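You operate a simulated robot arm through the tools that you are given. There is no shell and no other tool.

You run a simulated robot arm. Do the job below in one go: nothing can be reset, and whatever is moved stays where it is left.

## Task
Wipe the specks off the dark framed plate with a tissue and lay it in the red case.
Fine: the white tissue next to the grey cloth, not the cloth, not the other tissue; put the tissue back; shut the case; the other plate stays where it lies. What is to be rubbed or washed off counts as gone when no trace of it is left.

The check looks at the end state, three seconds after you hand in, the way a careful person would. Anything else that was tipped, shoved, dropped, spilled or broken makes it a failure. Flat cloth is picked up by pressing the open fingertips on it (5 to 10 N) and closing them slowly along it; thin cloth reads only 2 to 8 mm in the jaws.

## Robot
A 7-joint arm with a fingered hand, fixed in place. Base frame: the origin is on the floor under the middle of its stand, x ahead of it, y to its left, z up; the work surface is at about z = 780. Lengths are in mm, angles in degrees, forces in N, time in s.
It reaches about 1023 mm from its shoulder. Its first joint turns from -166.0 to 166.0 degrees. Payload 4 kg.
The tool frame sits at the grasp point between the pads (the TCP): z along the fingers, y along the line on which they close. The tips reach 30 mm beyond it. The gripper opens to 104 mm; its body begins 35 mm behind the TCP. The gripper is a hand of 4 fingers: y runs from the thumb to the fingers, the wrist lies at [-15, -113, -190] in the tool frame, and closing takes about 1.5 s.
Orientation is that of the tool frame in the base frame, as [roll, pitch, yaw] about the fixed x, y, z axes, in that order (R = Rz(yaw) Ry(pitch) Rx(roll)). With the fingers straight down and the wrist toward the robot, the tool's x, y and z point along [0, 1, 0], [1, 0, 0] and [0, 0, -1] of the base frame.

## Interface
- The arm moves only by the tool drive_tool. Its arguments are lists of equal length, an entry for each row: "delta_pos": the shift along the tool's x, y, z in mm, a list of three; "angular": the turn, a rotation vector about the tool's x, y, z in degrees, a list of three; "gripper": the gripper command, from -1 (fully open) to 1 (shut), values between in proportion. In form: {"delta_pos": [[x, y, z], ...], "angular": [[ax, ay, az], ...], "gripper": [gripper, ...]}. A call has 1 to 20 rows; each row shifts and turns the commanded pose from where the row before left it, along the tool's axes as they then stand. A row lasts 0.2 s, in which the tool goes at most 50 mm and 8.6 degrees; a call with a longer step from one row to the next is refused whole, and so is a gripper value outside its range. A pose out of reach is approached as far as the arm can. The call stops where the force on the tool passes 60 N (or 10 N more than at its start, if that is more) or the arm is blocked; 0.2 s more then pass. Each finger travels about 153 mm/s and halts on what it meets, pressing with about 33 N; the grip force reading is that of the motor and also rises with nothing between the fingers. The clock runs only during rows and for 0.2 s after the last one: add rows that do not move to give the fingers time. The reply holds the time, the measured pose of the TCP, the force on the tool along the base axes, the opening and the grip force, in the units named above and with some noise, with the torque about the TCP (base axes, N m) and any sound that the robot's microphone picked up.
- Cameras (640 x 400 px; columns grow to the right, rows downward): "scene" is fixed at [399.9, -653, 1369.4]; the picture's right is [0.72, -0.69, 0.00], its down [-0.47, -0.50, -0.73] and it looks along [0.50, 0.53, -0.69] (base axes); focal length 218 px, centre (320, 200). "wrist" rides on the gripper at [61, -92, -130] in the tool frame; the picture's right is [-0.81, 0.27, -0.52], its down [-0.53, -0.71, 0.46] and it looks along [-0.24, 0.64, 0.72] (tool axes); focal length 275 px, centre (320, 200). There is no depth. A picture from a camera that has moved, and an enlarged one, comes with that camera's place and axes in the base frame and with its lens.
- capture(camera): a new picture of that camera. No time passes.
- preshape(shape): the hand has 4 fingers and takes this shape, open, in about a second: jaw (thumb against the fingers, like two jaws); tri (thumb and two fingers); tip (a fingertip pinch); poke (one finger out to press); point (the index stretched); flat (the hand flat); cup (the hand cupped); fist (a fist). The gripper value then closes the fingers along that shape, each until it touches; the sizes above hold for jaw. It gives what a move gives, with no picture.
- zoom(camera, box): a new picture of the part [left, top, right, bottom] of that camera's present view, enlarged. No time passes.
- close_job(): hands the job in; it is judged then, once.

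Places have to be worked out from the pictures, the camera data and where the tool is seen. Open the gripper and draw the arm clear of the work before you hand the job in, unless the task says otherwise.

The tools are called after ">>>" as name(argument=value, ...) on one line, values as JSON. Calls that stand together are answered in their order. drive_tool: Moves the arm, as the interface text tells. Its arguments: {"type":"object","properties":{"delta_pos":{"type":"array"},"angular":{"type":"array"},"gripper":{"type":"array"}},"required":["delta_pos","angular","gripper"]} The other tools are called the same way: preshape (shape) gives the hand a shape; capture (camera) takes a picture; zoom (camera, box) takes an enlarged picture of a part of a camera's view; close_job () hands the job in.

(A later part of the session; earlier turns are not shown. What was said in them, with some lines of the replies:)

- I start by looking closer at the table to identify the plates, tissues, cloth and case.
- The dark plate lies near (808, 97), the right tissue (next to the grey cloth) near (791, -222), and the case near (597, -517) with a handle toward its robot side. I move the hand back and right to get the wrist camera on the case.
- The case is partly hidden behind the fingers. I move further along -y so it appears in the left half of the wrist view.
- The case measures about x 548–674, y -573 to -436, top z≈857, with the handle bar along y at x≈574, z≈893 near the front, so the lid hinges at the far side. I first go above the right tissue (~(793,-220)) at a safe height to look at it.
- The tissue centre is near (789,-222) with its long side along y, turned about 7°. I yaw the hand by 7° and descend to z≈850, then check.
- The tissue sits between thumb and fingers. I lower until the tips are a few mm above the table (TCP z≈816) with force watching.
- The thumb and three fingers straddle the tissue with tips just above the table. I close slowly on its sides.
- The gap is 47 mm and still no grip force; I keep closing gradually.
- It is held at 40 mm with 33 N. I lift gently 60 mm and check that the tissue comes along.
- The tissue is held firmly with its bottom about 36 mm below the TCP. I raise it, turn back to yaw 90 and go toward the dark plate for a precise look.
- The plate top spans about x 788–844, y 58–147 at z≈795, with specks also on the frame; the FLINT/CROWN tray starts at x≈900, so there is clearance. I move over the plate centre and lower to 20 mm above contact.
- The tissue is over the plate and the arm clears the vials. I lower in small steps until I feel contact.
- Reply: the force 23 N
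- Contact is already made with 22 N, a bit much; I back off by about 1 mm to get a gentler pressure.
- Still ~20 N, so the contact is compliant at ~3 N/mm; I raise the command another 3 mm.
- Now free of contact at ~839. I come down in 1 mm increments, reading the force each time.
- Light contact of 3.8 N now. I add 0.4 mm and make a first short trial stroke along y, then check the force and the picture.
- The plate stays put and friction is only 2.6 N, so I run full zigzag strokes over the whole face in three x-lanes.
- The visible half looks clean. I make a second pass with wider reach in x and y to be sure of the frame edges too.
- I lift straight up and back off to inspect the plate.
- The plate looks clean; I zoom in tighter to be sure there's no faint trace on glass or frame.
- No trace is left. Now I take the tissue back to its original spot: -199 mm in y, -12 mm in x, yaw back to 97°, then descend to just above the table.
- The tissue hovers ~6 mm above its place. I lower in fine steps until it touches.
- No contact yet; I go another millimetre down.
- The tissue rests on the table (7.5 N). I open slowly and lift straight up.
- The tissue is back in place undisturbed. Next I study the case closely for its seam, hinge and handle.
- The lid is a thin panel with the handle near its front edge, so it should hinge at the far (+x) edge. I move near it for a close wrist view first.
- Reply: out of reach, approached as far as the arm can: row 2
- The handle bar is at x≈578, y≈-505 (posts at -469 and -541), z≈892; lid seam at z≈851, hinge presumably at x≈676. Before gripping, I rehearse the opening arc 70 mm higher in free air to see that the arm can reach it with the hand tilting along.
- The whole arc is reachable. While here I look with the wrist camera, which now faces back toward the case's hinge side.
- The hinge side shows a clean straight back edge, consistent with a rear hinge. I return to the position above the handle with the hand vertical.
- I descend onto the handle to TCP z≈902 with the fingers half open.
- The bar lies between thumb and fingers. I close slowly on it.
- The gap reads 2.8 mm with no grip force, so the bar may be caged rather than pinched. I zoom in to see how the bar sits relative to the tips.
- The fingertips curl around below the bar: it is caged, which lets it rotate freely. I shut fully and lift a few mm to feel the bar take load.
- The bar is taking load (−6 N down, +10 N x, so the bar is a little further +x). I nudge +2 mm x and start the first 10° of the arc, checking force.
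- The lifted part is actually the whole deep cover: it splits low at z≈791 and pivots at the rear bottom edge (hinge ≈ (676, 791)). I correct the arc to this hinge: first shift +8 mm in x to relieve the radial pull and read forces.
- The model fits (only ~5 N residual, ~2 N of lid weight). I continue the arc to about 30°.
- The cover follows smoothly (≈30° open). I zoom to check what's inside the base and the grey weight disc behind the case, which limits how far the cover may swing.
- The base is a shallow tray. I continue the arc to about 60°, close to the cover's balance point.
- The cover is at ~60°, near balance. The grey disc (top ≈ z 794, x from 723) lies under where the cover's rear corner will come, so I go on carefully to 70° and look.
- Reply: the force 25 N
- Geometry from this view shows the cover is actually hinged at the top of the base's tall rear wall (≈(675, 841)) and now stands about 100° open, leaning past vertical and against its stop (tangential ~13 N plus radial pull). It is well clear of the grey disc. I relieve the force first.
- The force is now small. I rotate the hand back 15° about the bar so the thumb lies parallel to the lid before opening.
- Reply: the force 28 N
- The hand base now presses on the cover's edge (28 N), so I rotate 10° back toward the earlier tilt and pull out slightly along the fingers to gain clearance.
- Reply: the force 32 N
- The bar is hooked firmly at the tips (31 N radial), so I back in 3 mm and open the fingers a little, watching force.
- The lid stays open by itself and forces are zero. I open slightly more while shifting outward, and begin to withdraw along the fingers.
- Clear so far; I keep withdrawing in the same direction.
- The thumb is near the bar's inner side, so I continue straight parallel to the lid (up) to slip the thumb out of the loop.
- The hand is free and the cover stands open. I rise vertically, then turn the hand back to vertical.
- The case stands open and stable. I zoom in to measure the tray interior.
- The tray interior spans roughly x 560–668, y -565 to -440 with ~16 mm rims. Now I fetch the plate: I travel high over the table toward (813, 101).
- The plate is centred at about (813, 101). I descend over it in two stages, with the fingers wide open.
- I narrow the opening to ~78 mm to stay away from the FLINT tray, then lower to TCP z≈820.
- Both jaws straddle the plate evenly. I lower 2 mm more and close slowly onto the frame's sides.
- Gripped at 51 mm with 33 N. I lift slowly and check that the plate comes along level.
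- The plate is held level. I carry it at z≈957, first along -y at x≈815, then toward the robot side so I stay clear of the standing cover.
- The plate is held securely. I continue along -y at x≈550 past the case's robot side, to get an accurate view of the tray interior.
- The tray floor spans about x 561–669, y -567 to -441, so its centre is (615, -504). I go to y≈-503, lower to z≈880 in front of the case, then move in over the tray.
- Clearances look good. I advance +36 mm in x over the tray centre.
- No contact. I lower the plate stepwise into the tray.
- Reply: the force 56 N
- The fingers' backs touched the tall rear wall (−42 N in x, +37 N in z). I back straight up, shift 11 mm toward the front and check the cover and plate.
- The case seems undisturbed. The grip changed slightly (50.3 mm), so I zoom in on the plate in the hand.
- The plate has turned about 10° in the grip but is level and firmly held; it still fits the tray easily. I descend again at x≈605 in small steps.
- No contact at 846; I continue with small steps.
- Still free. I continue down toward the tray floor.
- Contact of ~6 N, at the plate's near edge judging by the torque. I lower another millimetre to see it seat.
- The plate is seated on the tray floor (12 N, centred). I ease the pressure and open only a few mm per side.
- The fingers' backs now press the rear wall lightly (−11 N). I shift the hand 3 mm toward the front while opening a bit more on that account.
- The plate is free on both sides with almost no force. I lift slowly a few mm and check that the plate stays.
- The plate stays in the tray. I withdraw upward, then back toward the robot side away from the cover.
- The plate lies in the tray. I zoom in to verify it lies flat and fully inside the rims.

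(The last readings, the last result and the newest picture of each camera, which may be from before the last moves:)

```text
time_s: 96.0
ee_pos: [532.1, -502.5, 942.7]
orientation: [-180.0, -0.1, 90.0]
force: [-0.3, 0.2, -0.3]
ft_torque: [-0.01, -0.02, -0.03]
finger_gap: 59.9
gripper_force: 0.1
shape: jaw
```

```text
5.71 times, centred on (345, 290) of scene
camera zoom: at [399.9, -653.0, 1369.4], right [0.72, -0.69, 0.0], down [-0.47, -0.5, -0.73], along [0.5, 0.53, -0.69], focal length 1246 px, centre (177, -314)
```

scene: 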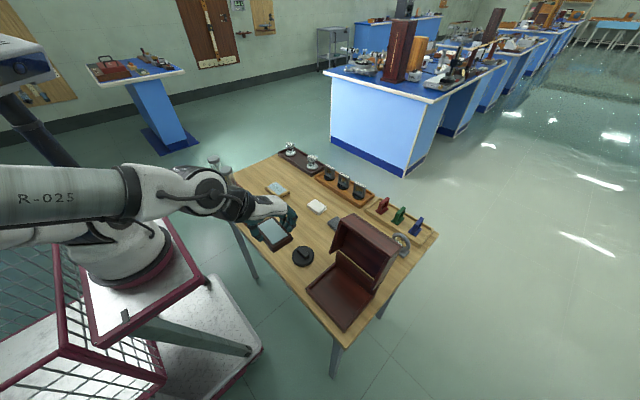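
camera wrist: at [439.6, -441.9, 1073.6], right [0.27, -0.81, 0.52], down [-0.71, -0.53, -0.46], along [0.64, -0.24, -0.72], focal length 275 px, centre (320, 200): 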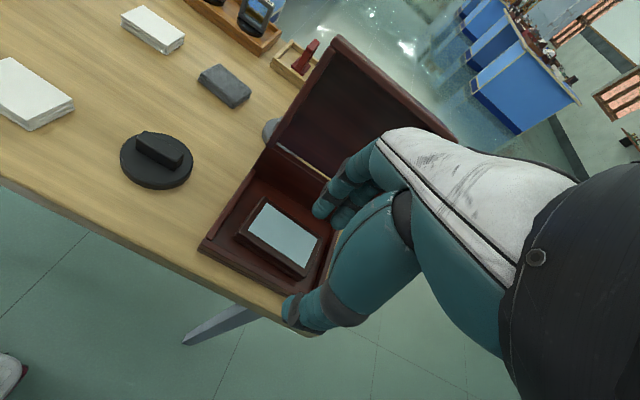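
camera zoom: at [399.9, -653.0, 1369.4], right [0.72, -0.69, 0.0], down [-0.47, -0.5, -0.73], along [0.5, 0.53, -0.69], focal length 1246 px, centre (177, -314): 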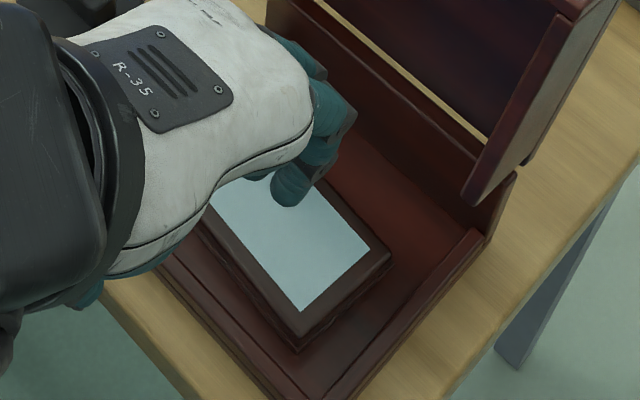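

The plate lies flat inside, clean side up. Now I close the cover under control: I go up and over, tilt the hand as before and return to the spot above the handle from which I released it.

>>> drive_tool(delta_pos=[[0, 0, -44], [0, 0, -44], [-1, 0, -44], [-1, 46.5, 0], [-1, 46.5, 0], [0, 46.5, 0], [0, 46.5, 0], [0, 46.5, 0], [0, 0, 0], [0, 0, 0], [0, 0, 0], [0, 0, 0], [0, 0, 0]], angular=[[0, 0, 0], [0, 0, 0], [0, 0, 0], [0, 0, 0], [0, 0, 0], [0, 0, 0], [0, 0, 0], [0, 0, 0], [7.75, 0, 0], [7.75, 0, 0], [7.75, 0, 0], [7.75, 0, 0], [0, 0, 0]], gripper=[-0.1, 0, 0.1, 0.2, 0.3, 0.4, 0.5, 0.6, 0.68, 0.68, 0.68, 0.68, 0.68])

>>> capture(camera="wrist")

>>> capture(camera="scene")

```text
time_s: 98.8
ee_pos: [763.0, -506.8, 1076.3]
orientation: [-148.8, 0.0, 89.9]
force: [-0.8, -0.3, 0.7]
ft_torque: [-0.03, 0.0, 0.01]
finger_gap: 16.8
gripper_force: 0.0
shape: jaw
```

```text
taken
camera wrist: at [751.0, -446.2, 1235.8], right [0.5, -0.81, 0.3], down [-0.85, -0.53, -0.02], along [0.18, -0.24, -0.95], focal length 275 px, centre (320, 200)
```

wrist: 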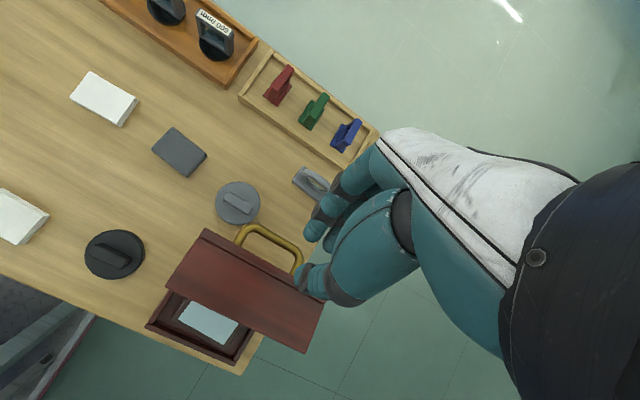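

```text
taken
```

scene: 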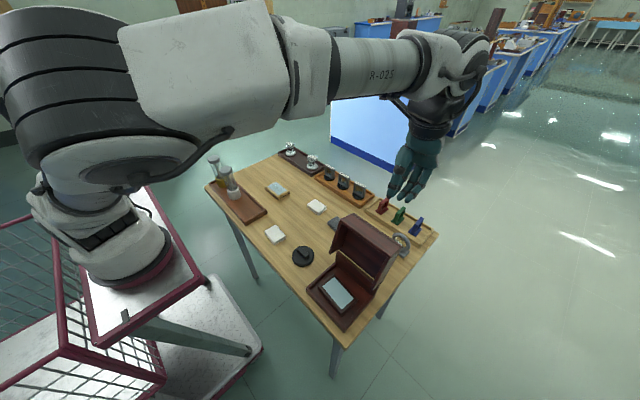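

Now I go down 100 mm vertically to the former release point and compare the view.

>>> drive_tool(delta_pos=[[0, 10.3, 17.1], [0, 10.3, 17.1], [0, 10.3, 17.1], [0, 10.3, 17.1], [0, 10.3, 17.1], [0, 0, 0]], angular=[[0, 0, 0], [0, 0, 0], [0, 0, 0], [0, 0, 0], [0, 0, 0], [0, 0, 0]], gripper=[0.68, 0.68, 0.68, 0.68, 0.68, 0.68])

>>> zoom(camera="wrist", box=[200, 160, 400, 320])

```text
time_s: 100.2
ee_pos: [765.0, -507.0, 977.4]
orientation: [-149.0, 0.0, 89.9]
force: [-0.5, -0.2, -0.5]
ft_torque: [0.04, -0.05, 0.0]
finger_gap: 16.8
gripper_force: 0.0
shape: jaw
```

```text
2.50 times, centred on (300, 240) of wrist
camera zoom: at [752.9, -445.9, 1136.3], right [0.5, -0.81, 0.3], down [-0.85, -0.53, -0.02], along [0.18, -0.24, -0.95], focal length 688 px, centre (370, 100)
```

zoom: 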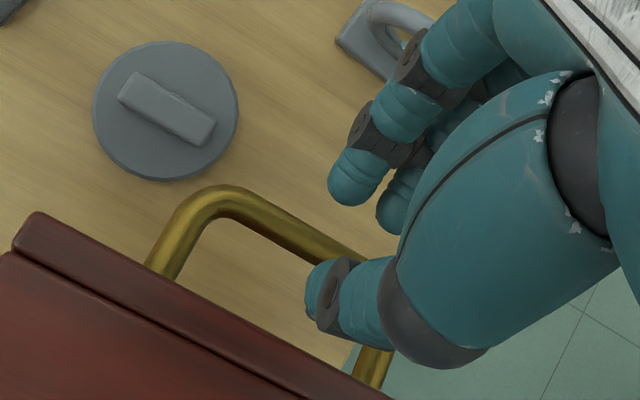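

The view matches the earlier release point within ~3 mm. I correct that and reinsert along the reverse path, thumb into the loop.

>>> drive_tool(delta_pos=[[0.5, -0.5, 3.2], [0, 2, 5], [0, 2, 5], [0, 0, 0]], angular=[[0, 0, 0], [0, 0, 0], [0, 0, 0], [0, 0, 0]], gripper=[0.68, 0.68, 0.68, 0.68])

>>> zoom(camera="wrist", box=[220, 160, 400, 300])

```text
time_s: 101.2
ee_pos: [761.3, -506.1, 962.4]
orientation: [-149.0, 0.0, 89.9]
force: [-0.3, -0.4, -0.1]
ft_torque: [0.0, 0.04, 0.0]
finger_gap: 16.6
gripper_force: 0.0
shape: jaw
```

```text
2.86 times, centred on (310, 230) of wrist
camera zoom: at [747.5, -445.0, 1121.6], right [0.5, -0.81, 0.3], down [-0.85, -0.53, -0.02], along [0.18, -0.24, -0.95], focal length 786 px, centre (349, 114)
```

zoom: 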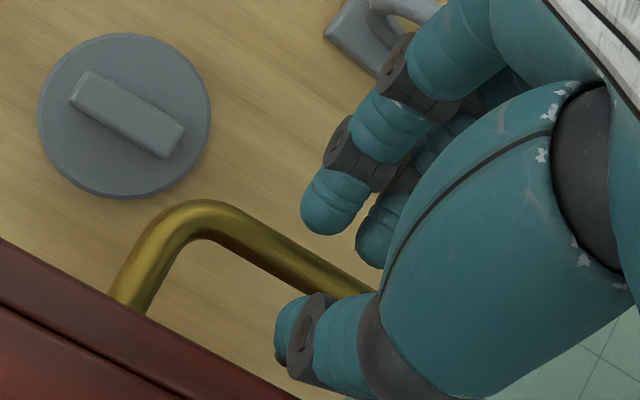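

On track. I continue the reinsertion step by step.

>>> drive_tool(delta_pos=[[0, 2, 5], [0, 2, 5], [0, 0, 4], [0, 0, 0]], angular=[[0, 0, 0], [0, 0, 0], [0, 0, 0], [0, 0, 0]], gripper=[0.68, 0.68, 0.68, 0.68])

>>> zoom(camera="wrist", box=[220, 160, 400, 300])

```text
time_s: 102.2
ee_pos: [756.2, -506.0, 948.9]
orientation: [-149.0, 0.0, 90.0]
force: [-0.2, -0.1, 0.0]
ft_torque: [0.01, 0.03, 0.0]
finger_gap: 16.9
gripper_force: 0.1
shape: jaw
```

```text
2.86 times, centred on (310, 230) of wrist
camera zoom: at [743.0, -444.7, 1108.1], right [0.5, -0.81, 0.3], down [-0.85, -0.53, -0.02], along [0.18, -0.24, -0.95], focal length 786 px, centre (349, 114)
```

zoom: 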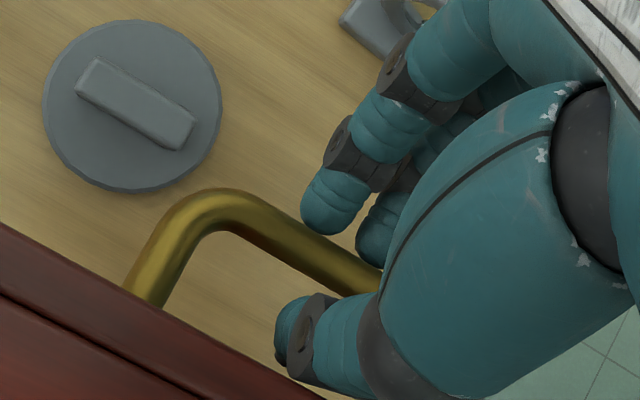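

No contact. I nudge 2 mm outward and continue deeper.

>>> drive_tool(delta_pos=[[0, 1.5, 4], [0, 0.5, 4], [0, 0, 4], [0, 0, 0]], angular=[[0, 0, 0], [0, 0, 0], [0, 0, 0], [0, 0, 0]], gripper=[0.68, 0.68, 0.68, 0.68])

>>> zoom(camera="wrist", box=[220, 160, 400, 300])

```text
time_s: 103.2
ee_pos: [751.6, -507.3, 937.1]
orientation: [-149.0, 0.0, 90.1]
force: [-1.1, -0.2, 0.5]
ft_torque: [0.01, -0.02, -0.05]
finger_gap: 16.8
gripper_force: 0.1
shape: jaw
```

```text
2.86 times, centred on (310, 230) of wrist
camera zoom: at [739.1, -445.6, 1097.1], right [0.5, -0.81, 0.3], down [-0.85, -0.53, -0.02], along [0.18, -0.24, -0.95], focal length 786 px, centre (349, 114)
```

zoom: 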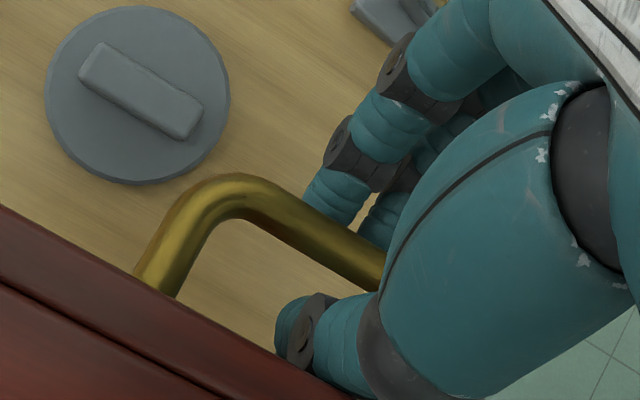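

This matches the earlier position well. I go in the last ~7 mm and close the fingers around the bar.

>>> drive_tool(delta_pos=[[0, -1, 3.3], [0, -1, 3.3], [0, 0, 0], [0, 0, 0], [0, 0, 0], [0, 0, 0]], angular=[[0, 0, 0], [0, 0, 0], [0, 0, 0], [0, 0, 0], [0, 0, 0], [0, 0, 0]], gripper=[0.72, 0.78, 0.85, 0.92, 0.97, 0.97])

>>> zoom(camera="wrist", box=[220, 160, 400, 300])

```text
time_s: 104.6
ee_pos: [745.7, -505.9, 933.5]
orientation: [-148.9, -0.1, 90.0]
force: [-5.9, 0.9, -5.1]
ft_torque: [0.07, -0.01, 0.04]
finger_gap: 0.3
gripper_force: 33.4
shape: jaw
```

```text
2.86 times, centred on (310, 230) of wrist
camera zoom: at [733.2, -445.5, 1092.8], right [0.5, -0.81, 0.3], down [-0.85, -0.53, -0.02], along [0.18, -0.24, -0.95], focal length 786 px, centre (349, 114)
```

zoom: 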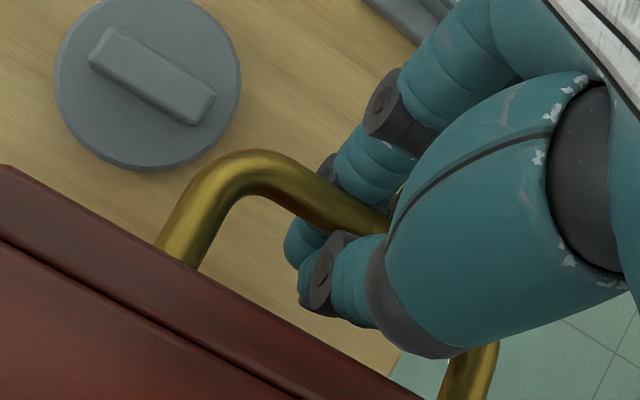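

The bar is caged again. I start closing along the corrected arc (hinge at (675, 841)), first 20°.

>>> drive_tool(delta_pos=[[0, -9.6, -0.3], [0, -9.6, -0.3], [0, -9.6, 0.9], [0, -9.6, 0.9], [0, 0, 0]], angular=[[-1.5, 0, 0], [-1.5, 0, 0], [-1.5, 0, 0], [-1.5, 0, 0], [0, 0, 0]], gripper=[1, 1, 1, 1, 1])

>>> zoom(camera="scene", box=[290, 205, 410, 335])

>>> zoom(camera="wrist", box=[200, 160, 400, 320])

```text
time_s: 105.8
ee_pos: [712.1, -506.1, 949.6]
orientation: [-155.0, 0.0, 90.0]
force: [0.9, -2.0, 0.4]
ft_torque: [0.07, -0.02, 0.01]
finger_gap: 0.0
gripper_force: 32.9
shape: jaw
```

```text
3.08 times, centred on (350, 270) of scene
camera zoom: at [399.9, -653.0, 1369.4], right [0.72, -0.69, 0.0], down [-0.47, -0.5, -0.73], along [0.5, 0.53, -0.69], focal length 671 px, centre (228, -15)
```

zoom: 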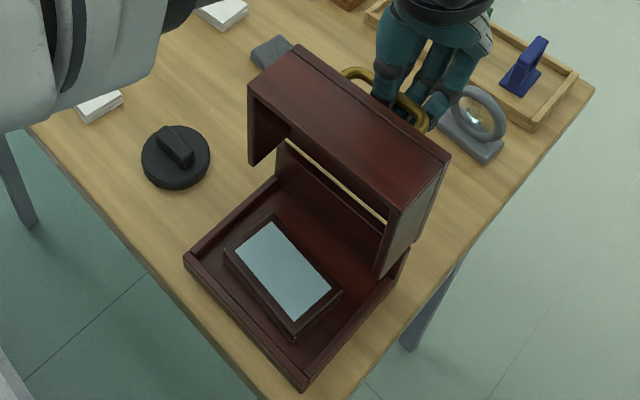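

```text
2.50 times, centred on (300, 240) of wrist
camera zoom: at [682.9, -444.9, 1107.8], right [0.47, -0.81, 0.35], down [-0.84, -0.53, -0.11], along [0.28, -0.24, -0.93], focal length 688 px, centre (370, 100)
```

zoom: 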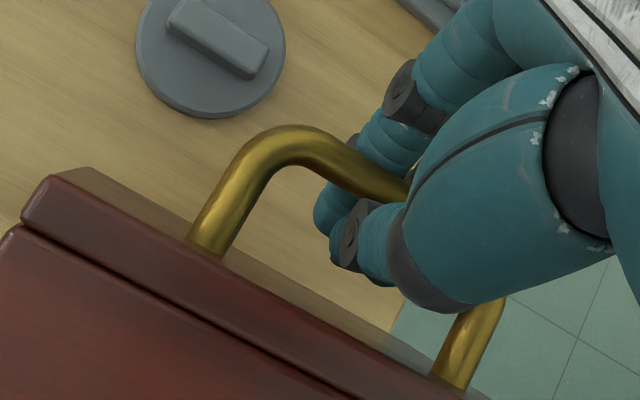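

The cover follows nicely with tiny forces. I continue to about 50°.

>>> drive_tool(delta_pos=[[0, -9.43, 2.0], [0, -9.43, 2.0], [0, -9.13, 3.15], [0, -9.13, 3.15], [0, -8.65, 4.2], [0, -8.65, 4.2], [0, 0, 0]], angular=[[-1.5, 0, 0], [-1.5, 0, 0], [-1.5, 0, 0], [-1.5, 0, 0], [-1.5, 0, 0], [-1.5, 0, 0], [0, 0, 0]], gripper=[1, 1, 1, 1, 1, 1, 1])

>>> zoom(camera="scene", box=[290, 205, 410, 335])

```text
time_s: 107.4
ee_pos: [654.5, -506.5, 954.2]
orientation: [-163.9, 0.0, 90.0]
force: [0.2, -0.7, 1.6]
ft_torque: [0.01, -0.01, 0.04]
finger_gap: 0.0
gripper_force: 32.6
shape: jaw
```

```text
3.08 times, centred on (350, 270) of scene
camera zoom: at [399.9, -653.0, 1369.4], right [0.72, -0.69, 0.0], down [-0.47, -0.5, -0.73], along [0.5, 0.53, -0.69], focal length 671 px, centre (228, -15)
```

zoom: 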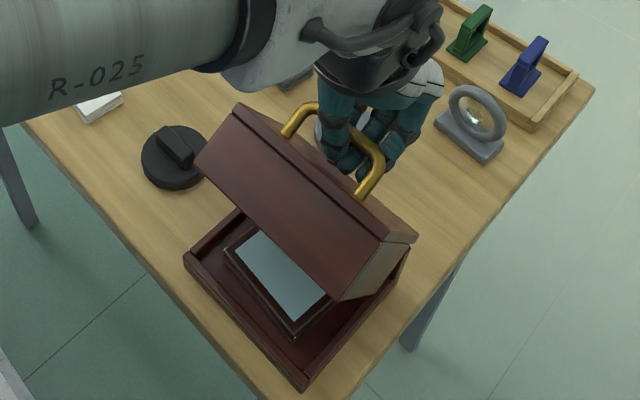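

Under control at ~50°. I continue to about 20°.

>>> drive_tool(delta_pos=[[0, -8.13, 5.2], [0, -8.13, 5.2], [0, -7.35, 6.16], [0, -7.35, 6.16], [0, -6.65, 6.96], [0, -6.65, 6.96], [0, 0, 0]], angular=[[-1.5, 0, 0], [-1.5, 0, 0], [-1.5, 0, 0], [-1.5, 0, 0], [-1.5, 0, 0], [-1.5, 0, 0], [0, 0, 0]], gripper=[1, 1, 1, 1, 1, 1, 1])

>>> zoom(camera="scene", box=[290, 205, 410, 335])

```text
time_s: 109.0
ee_pos: [605.3, -504.9, 928.0]
orientation: [-173.0, 0.0, 89.9]
force: [-1.1, 5.1, 2.9]
ft_torque: [0.16, -0.28, 0.13]
finger_gap: 0.0
gripper_force: 32.7
shape: jaw
```

```text
3.08 times, centred on (350, 270) of scene
camera zoom: at [399.9, -653.0, 1369.4], right [0.72, -0.69, 0.0], down [-0.47, -0.5, -0.73], along [0.5, 0.53, -0.69], focal length 671 px, centre (228, -15)
```

zoom: 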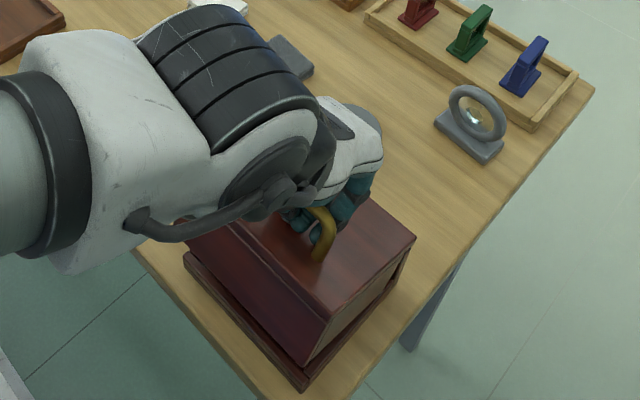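

Nearly closed (~17°). I lower it further in two stages, watching the force.

>>> drive_tool(delta_pos=[[0, -5.65, 7.75], [0, -5.65, 7.75], [0, 0, 0]], angular=[[-1.5, 0, 0], [-1.5, 0, 0], [0, 0, 0]], gripper=[1, 1, 1])

>>> zoom(camera="wrist", box=[160, 140, 390, 370])

```text
time_s: 109.8
ee_pos: [591.3, -505.5, 913.6]
orientation: [-175.9, 0.0, 90.1]
force: [0.1, 11.0, 5.7]
ft_torque: [0.37, -0.55, 0.11]
finger_gap: 0.0
gripper_force: 33.0
shape: jaw
```

```text
1.74 times, centred on (275, 255) of wrist
camera zoom: at [507.8, -444.4, 1049.6], right [0.31, -0.81, 0.5], down [-0.74, -0.53, -0.4], along [0.59, -0.24, -0.77], focal length 479 px, centre (398, 104)
```

zoom: 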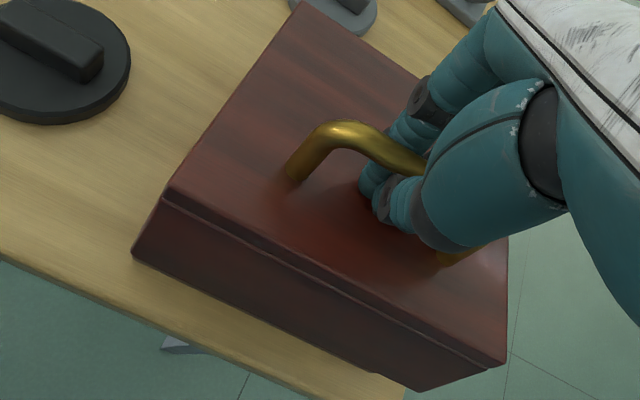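

There is a sideways force of 11 N because the bar sits too deep in the hand; I raise 5 mm to relieve it.

>>> drive_tool(delta_pos=[[0, 0, -3], [0, 0, -2], [0, 0, 0]], angular=[[0, 0, 0], [0, 0, 0], [0, 0, 0]], gripper=[1, 1, 1])

```text
time_s: 110.6
ee_pos: [591.6, -505.3, 917.0]
orientation: [-176.0, 0.0, 89.9]
force: [6.8, 10.7, -5.4]
ft_torque: [0.22, -0.18, 0.18]
finger_gap: 0.1
gripper_force: 33.3
shape: jaw
```

Now the bar pulls radially instead, so there's only ~4 mm of slack; I split the difference and continue down toward the closed position.

>>> drive_tool(delta_pos=[[0, -4, 6.5], [0, -4, 6.3], [0, 0, 0]], angular=[[-1.2, 0, 0], [-1.2, 0, 0], [0, 0, 0]], gripper=[1, 1, 1])

>>> zoom(camera="wrist", box=[160, 140, 390, 370])

>>> zoom(camera="scene", box=[300, 250, 390, 335])

```text
time_s: 111.4
ee_pos: [582.4, -504.8, 905.2]
orientation: [-178.4, -0.1, 90.0]
force: [7.9, 12.0, -3.7]
ft_torque: [0.27, -0.19, 0.21]
finger_gap: 0.0
gripper_force: 33.3
shape: jaw
```

```text
1.74 times, centred on (275, 255) of wrist
camera zoom: at [493.7, -444.6, 1038.3], right [0.29, -0.81, 0.51], down [-0.73, -0.53, -0.43], along [0.62, -0.24, -0.74], focal length 479 px, centre (398, 104)
```

zoom: 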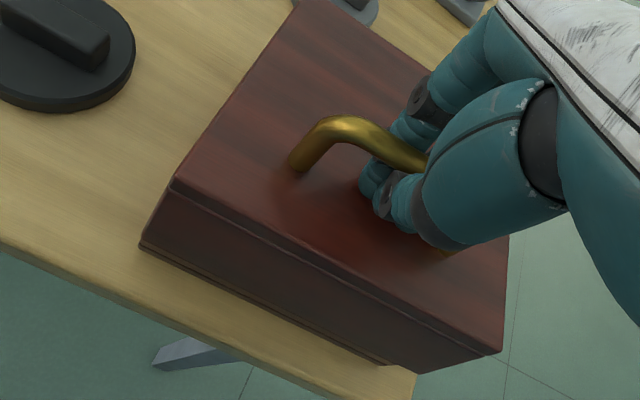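

```text
4.71 times, centred on (345, 292) of scene
camera zoom: at [399.9, -653.0, 1369.4], right [0.72, -0.69, 0.0], down [-0.47, -0.5, -0.73], along [0.5, 0.53, -0.69], focal length 1026 px, centre (202, -235)
```

zoom: 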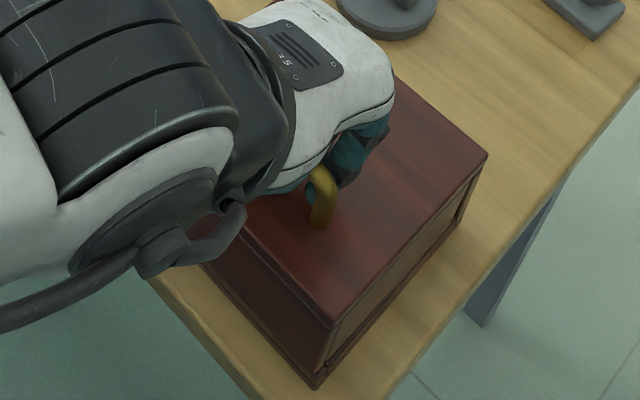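

Almost shut. I lower the last few mm.

>>> drive_tool(delta_pos=[[0, -1, 2.5], [0, -0.5, 2.5], [0, 0, 0]], angular=[[-1, 0, 0], [0, 0, 0], [0, 0, 0]], gripper=[1, 1, 1])

>>> zoom(camera="wrist", box=[160, 140, 390, 370])

```text
time_s: 112.2
ee_pos: [580.8, -506.2, 900.8]
orientation: [-179.4, 0.0, 90.0]
force: [-1.5, 17.6, 2.7]
ft_torque: [0.44, -0.28, 0.22]
finger_gap: 0.1
gripper_force: 33.1
shape: jaw
```

```text
1.74 times, centred on (275, 255) of wrist
camera zoom: at [490.1, -445.0, 1032.1], right [0.28, -0.81, 0.51], down [-0.72, -0.53, -0.45], along [0.64, -0.24, -0.73], focal length 479 px, centre (398, 104)
```

zoom: 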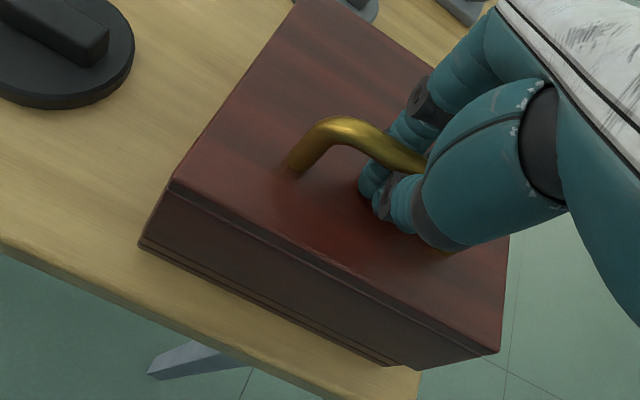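

A sideways force of 17.6 N in y has built up; I shift the hand +3 mm in y to relieve it.

>>> drive_tool(delta_pos=[[1.5, 0, 0], [1.5, 0, 0], [0, 0, 0]], angular=[[0, 0, 0], [0, 0, 0], [0, 0, 0]], gripper=[1, 1, 1])

```text
time_s: 113.0
ee_pos: [581.5, -504.2, 900.3]
orientation: [-179.5, 0.1, 89.9]
force: [0.1, -0.2, 0.1]
ft_torque: [0.21, -0.24, 0.15]
finger_gap: 0.0
gripper_force: 33.0
shape: jaw
```

The force is gone. I zoom in on the seam to see whether the cover is fully seated.

>>> zoom(camera="wrist", box=[200, 190, 320, 310])

>>> zoom(camera="scene", box=[315, 280, 385, 335])

```text
3.33 times, centred on (260, 250) of wrist
camera zoom: at [489.7, -443.4, 1032.1], right [0.28, -0.81, 0.52], down [-0.72, -0.53, -0.45], along [0.64, -0.25, -0.73], focal length 918 px, centre (520, 33)
```

zoom: 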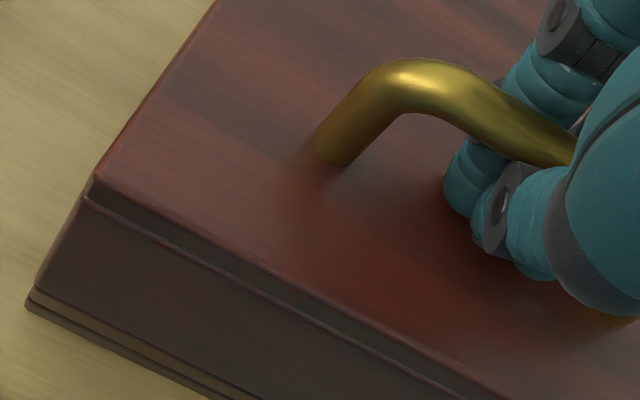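

```text
7.27 times, centred on (350, 308) of scene
camera zoom: at [399.9, -653.0, 1369.4], right [0.72, -0.69, 0.0], down [-0.47, -0.5, -0.73], along [0.5, 0.53, -0.69], focal length 1586 px, centre (102, -582)
```

zoom: 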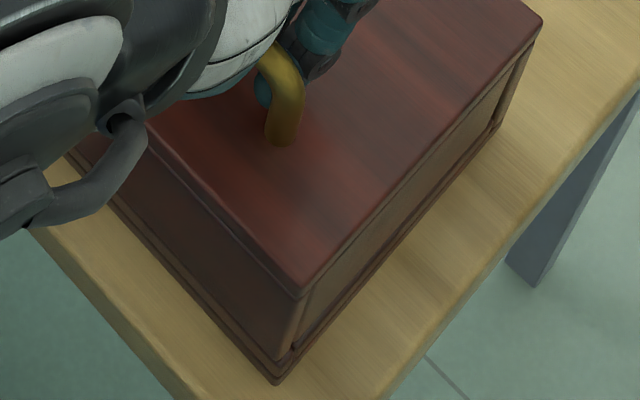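

It looks nearly or fully seated. I lower 3 mm more to feel for the stop.

>>> drive_tool(delta_pos=[[0, -0.5, 1.5], [0, -0.5, 1.5], [0, 0, 0]], angular=[[0, 0, 0], [0, 0, 0], [0, 0, 0]], gripper=[1, 1, 1])

>>> zoom(camera="wrist", box=[200, 190, 320, 310])

```text
time_s: 113.8
ee_pos: [580.5, -504.1, 896.3]
orientation: [-179.4, 0.0, 89.9]
force: [-4.0, -1.6, 4.3]
ft_torque: [0.22, -0.31, 0.18]
finger_gap: 0.2
gripper_force: 33.4
shape: jaw
```

```text
3.33 times, centred on (260, 250) of wrist
camera zoom: at [488.4, -443.3, 1028.4], right [0.28, -0.81, 0.51], down [-0.72, -0.53, -0.45], along [0.64, -0.24, -0.73], focal length 918 px, centre (520, 33)
```

zoom: 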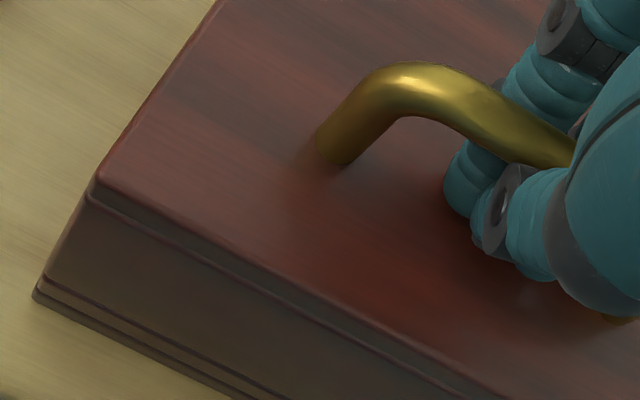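

The cover still moved with the hand; I keep lowering in small steps until the force rises.

>>> drive_tool(delta_pos=[[0, -0.5, 1.5], [0, -0.5, 1.5], [0, 0, 0]], angular=[[0, 0, 0], [0, 0, 0], [0, 0, 0]], gripper=[1, 1, 1])

>>> zoom(camera="wrist", box=[200, 190, 320, 310])

```text
time_s: 114.6
ee_pos: [579.1, -504.2, 894.2]
orientation: [-179.3, 0.0, 89.9]
force: [-5.3, -6.0, 3.3]
ft_torque: [0.11, -0.31, 0.13]
finger_gap: 0.0
gripper_force: 33.1
shape: jaw
```

```text
3.33 times, centred on (260, 250) of wrist
camera zoom: at [487.3, -442.6, 1025.7], right [0.28, -0.81, 0.51], down [-0.72, -0.53, -0.45], along [0.64, -0.24, -0.73], focal length 918 px, centre (520, 33)
```

zoom: 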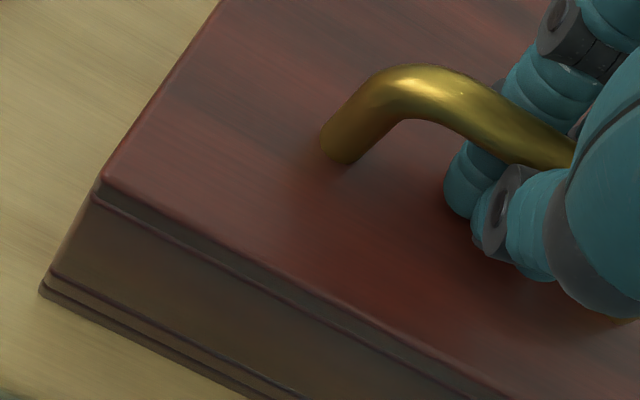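

Still a small gap at the front; I go down a further 3 mm.

>>> drive_tool(delta_pos=[[0.5, -0.3, 1.5], [0.5, -0.3, 1.5], [0, 0, 0]], angular=[[0, 0, 0], [0, 0, 0], [0, 0, 0]], gripper=[1, 1, 1])

>>> zoom(camera="wrist", box=[200, 190, 320, 310])

```text
time_s: 115.4
ee_pos: [578.4, -504.8, 892.7]
orientation: [-179.6, 0.1, 90.0]
force: [-1.8, -8.0, 27.6]
ft_torque: [0.24, -0.59, 0.08]
finger_gap: 0.0
gripper_force: 33.1
shape: jaw
```

```text
3.33 times, centred on (260, 250) of wrist
camera zoom: at [486.6, -442.1, 1023.6], right [0.28, -0.81, 0.52], down [-0.72, -0.53, -0.45], along [0.64, -0.25, -0.73], focal length 918 px, centre (520, 33)
```

zoom: 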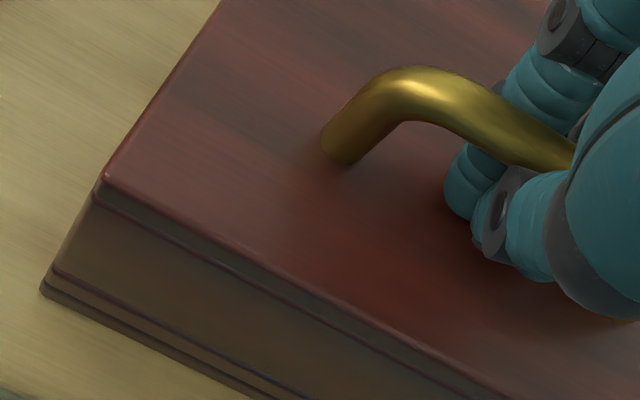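

Upward force of 28 N: the cover is seated. I relieve the pressure and open the fingers slowly around the bar.

>>> drive_tool(delta_pos=[[-0.7, 0, -1.5], [-0.7, 0, -0.5], [0, 0, 0], [0, 0, 0], [0, 0, 0], [0, 0, 0], [0, 0, 0], [0, 0, 0], [0, 0, 0], [0, 0, 0]], angular=[[0, 0, 0], [0, 0, 0], [0, 0, 0], [0, 0, 0], [0, 0, 0], [0, 0, 0], [0, 0, 0], [0, 0, 0], [0, 0, 0], [0, 0, 0]], gripper=[1, 1, 0.9, 0.8, 0.7, 0.55, 0.4, 0.2, 0.0, 0.0])

>>> zoom(camera="wrist", box=[160, 140, 390, 370])

```text
time_s: 117.6
ee_pos: [577.4, -505.4, 892.7]
orientation: [-179.4, -0.1, 90.0]
force: [-1.2, -0.1, 2.7]
ft_torque: [0.01, -0.04, 0.02]
finger_gap: 50.6
gripper_force: 0.1
shape: jaw
```

```text
1.74 times, centred on (275, 255) of wrist
camera zoom: at [486.8, -443.6, 1024.9], right [0.28, -0.81, 0.51], down [-0.72, -0.53, -0.45], along [0.64, -0.24, -0.73], focal length 479 px, centre (398, 104)
```

zoom: 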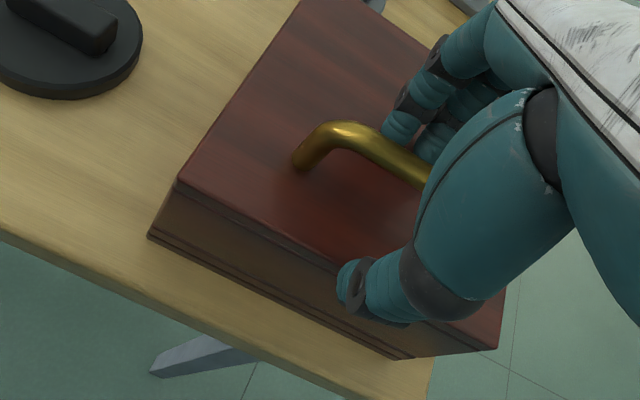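

The bar is free. I lift straight up slowly.

>>> drive_tool(delta_pos=[[0, 0, -5], [0, 0, -8], [0, 0, -12], [0, 0, -20], [0, 0, -30], [0, 0, -40], [0, 0, -40], [0, 0, 0]], angular=[[0, 0, 0], [0, 0, 0], [0, 0, 0], [0, 0, 0], [0, 0, 0], [0, 0, 0], [0, 0, 0], [0, 0, 0]], gripper=[0, 0, 0, 0, 0, 0, 0, 0])

>>> capture(camera="wrist")

>>> capture(camera="scene")

```text
time_s: 119.4
ee_pos: [584.4, -504.0, 1048.6]
orientation: [-179.4, 0.0, 90.0]
force: [-0.4, -0.1, -0.2]
ft_torque: [0.0, 0.0, 0.02]
finger_gap: 51.4
gripper_force: 0.0
shape: jaw
```

```text
taken
camera wrist: at [492.1, -443.4, 1180.0], right [0.28, -0.81, 0.51], down [-0.72, -0.53, -0.45], along [0.64, -0.24, -0.73], focal length 275 px, centre (320, 200)
```

wrist: 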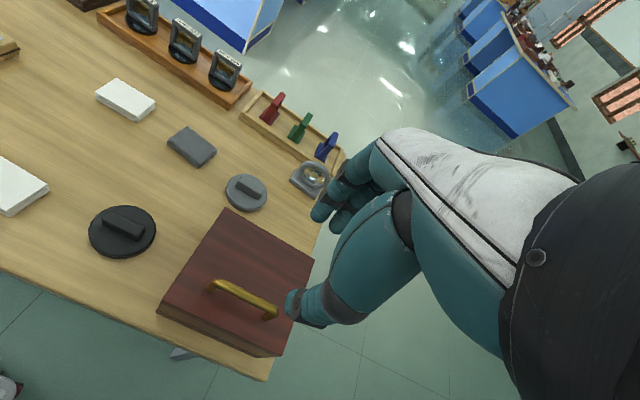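

```text
taken
```

scene: 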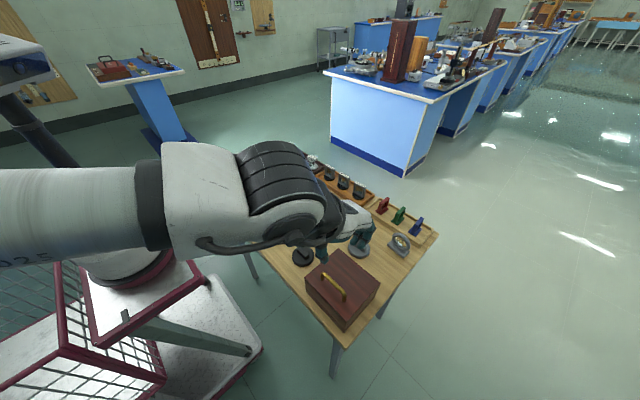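

The case is shut. I draw the arm back toward the robot, clear of the table, opening the hand, and then inspect everything.

>>> drive_tool(delta_pos=[[20.8, -32.8, -14], [20.8, -32.8, -14], [20.8, -32.8, -14], [20.8, -32.8, -14], [20.8, -32.8, -14], [20, -20, -10], [0, 0, 0]], angular=[[0, 0, 0], [0, 0, 0], [0, 0, 0], [0, 0, 0], [0, 0, 0], [0, 0, 0], [0, 0, 0]], gripper=[0, -0.3, -0.6, -1, -1, -1, -1])

>>> capture(camera="scene")

>>> zoom(camera="scene", box=[290, 230, 400, 340])

>>> zoom(camera="scene", box=[315, 280, 385, 335])

>>> capture(camera="wrist")

```text
time_s: 121.0
ee_pos: [400.8, -379.2, 1133.7]
orientation: [-179.3, 0.0, 90.0]
force: [-0.7, 0.0, -0.5]
ft_torque: [0.06, 0.06, -0.01]
finger_gap: 103.5
gripper_force: 0.1
shape: jaw
```

```text
taken
```

scene: 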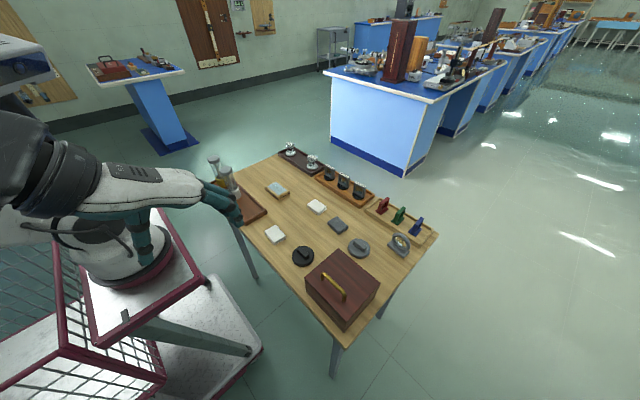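

```text
3.64 times, centred on (345, 285) of scene
camera zoom: at [399.9, -653.0, 1369.4], right [0.72, -0.69, 0.0], down [-0.47, -0.5, -0.73], along [0.5, 0.53, -0.69], focal length 793 px, centre (229, -109)
```

zoom: 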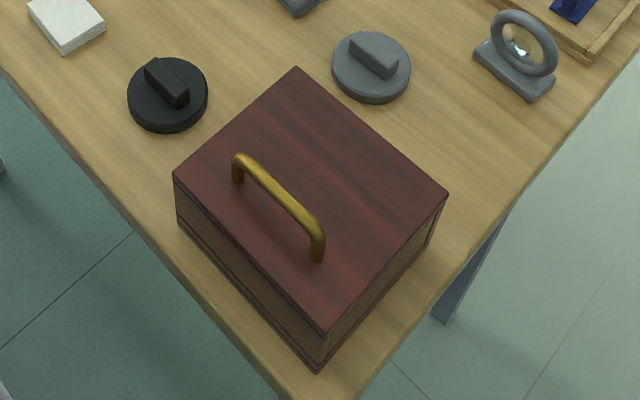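

```text
7.27 times, centred on (350, 308) of scene
camera zoom: at [399.9, -653.0, 1369.4], right [0.72, -0.69, 0.0], down [-0.47, -0.5, -0.73], along [0.5, 0.53, -0.69], focal length 1586 px, centre (102, -582)
```

zoom: 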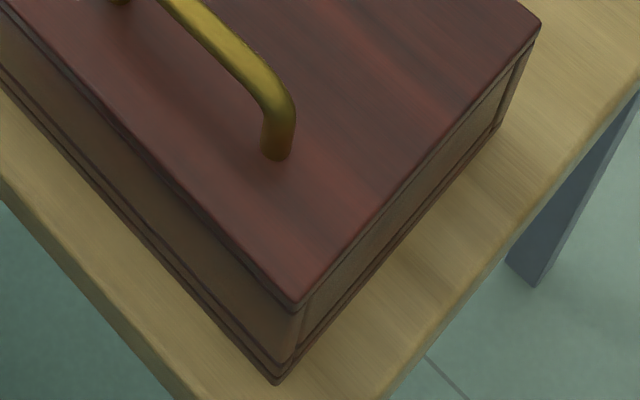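

```text
taken
camera wrist: at [309.2, -318.4, 1265.6], right [0.28, -0.81, 0.51], down [-0.72, -0.53, -0.45], along [0.64, -0.24, -0.73], focal length 275 px, centre (320, 200)
```

wrist: 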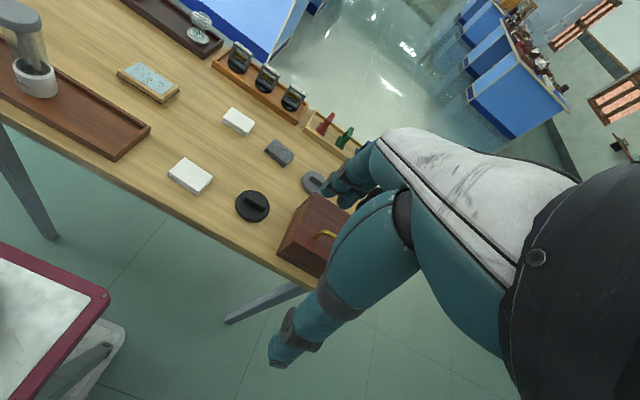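

Case position matches the original view and it is shut. I compare the rest of the table with the initial picture.

>>> zoom(camera="scene", box=[200, 130, 330, 260])

>>> zoom(camera="scene", box=[290, 160, 450, 330])

```text
3.08 times, centred on (265, 195) of scene
camera zoom: at [399.9, -653.0, 1369.4], right [0.72, -0.69, 0.0], down [-0.47, -0.5, -0.73], along [0.5, 0.53, -0.69], focal length 671 px, centre (489, 215)
```

zoom: 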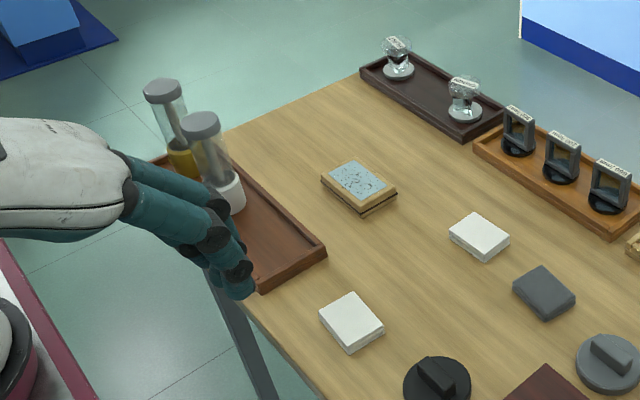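

```text
2.35 times, centred on (370, 245) of scene
camera zoom: at [399.9, -653.0, 1369.4], right [0.72, -0.69, 0.0], down [-0.47, -0.5, -0.73], along [0.5, 0.53, -0.69], focal length 513 px, centre (202, 94)
```

zoom: 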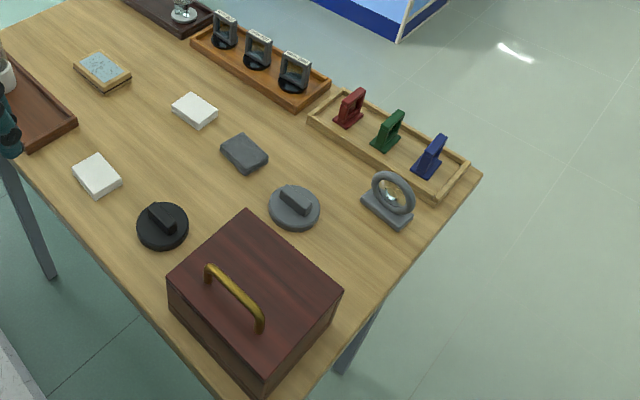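

Everything matches the initial layout. One last close comparison of the case seam with the picture taken before opening.

>>> zoom(camera="scene", box=[300, 240, 385, 330])

>>> zoom(camera="scene", box=[335, 270, 385, 330])

```text
4.44 times, centred on (342, 285) of scene
camera zoom: at [399.9, -653.0, 1369.4], right [0.72, -0.69, 0.0], down [-0.47, -0.5, -0.73], along [0.5, 0.53, -0.69], focal length 969 px, centre (220, -178)
```

zoom: 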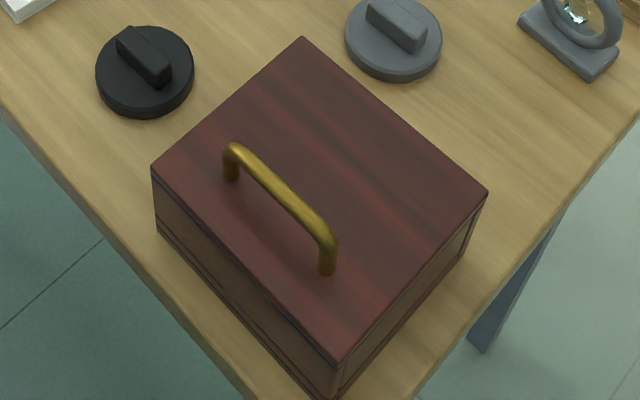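

```text
6.67 times, centred on (360, 300) of scene
camera zoom: at [399.9, -653.0, 1369.4], right [0.72, -0.69, 0.0], down [-0.47, -0.5, -0.73], along [0.5, 0.53, -0.69], focal length 1454 px, centre (53, -467)
```

zoom: 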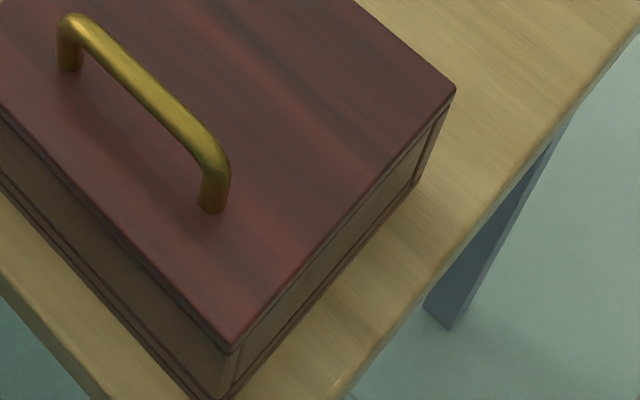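

The case looks identical to its original shut state, the clean dark plate lies inside, the tissue is back in place, nothing else moved, and the arm is clear with the hand open. I hand in the job.

>>> close_job()

```text
The job is handed in.
```

I wiped the dark framed plate clean with the tissue next to the grey cloth. It now lies face up in the red case, which is shut. After the last stroke I zoomed in on the glass and frame and saw no specks.

- **Tissue:** it is back in its original spot. The other tissue and the grey cloth were not touched.
- **Plate position:** while lowering it I bumped the case's tall back wall, which turned the plate about 10° in my grip. It was lying flat and fully inside the rims before I shut the cover.
- **Everything else:** compared with the first pictures, the case, the light framed plate and the other things on the table are where they were. The vial tray was partly hidden behind the hand in the last picture.

The hand is open and the arm is clear of the table.
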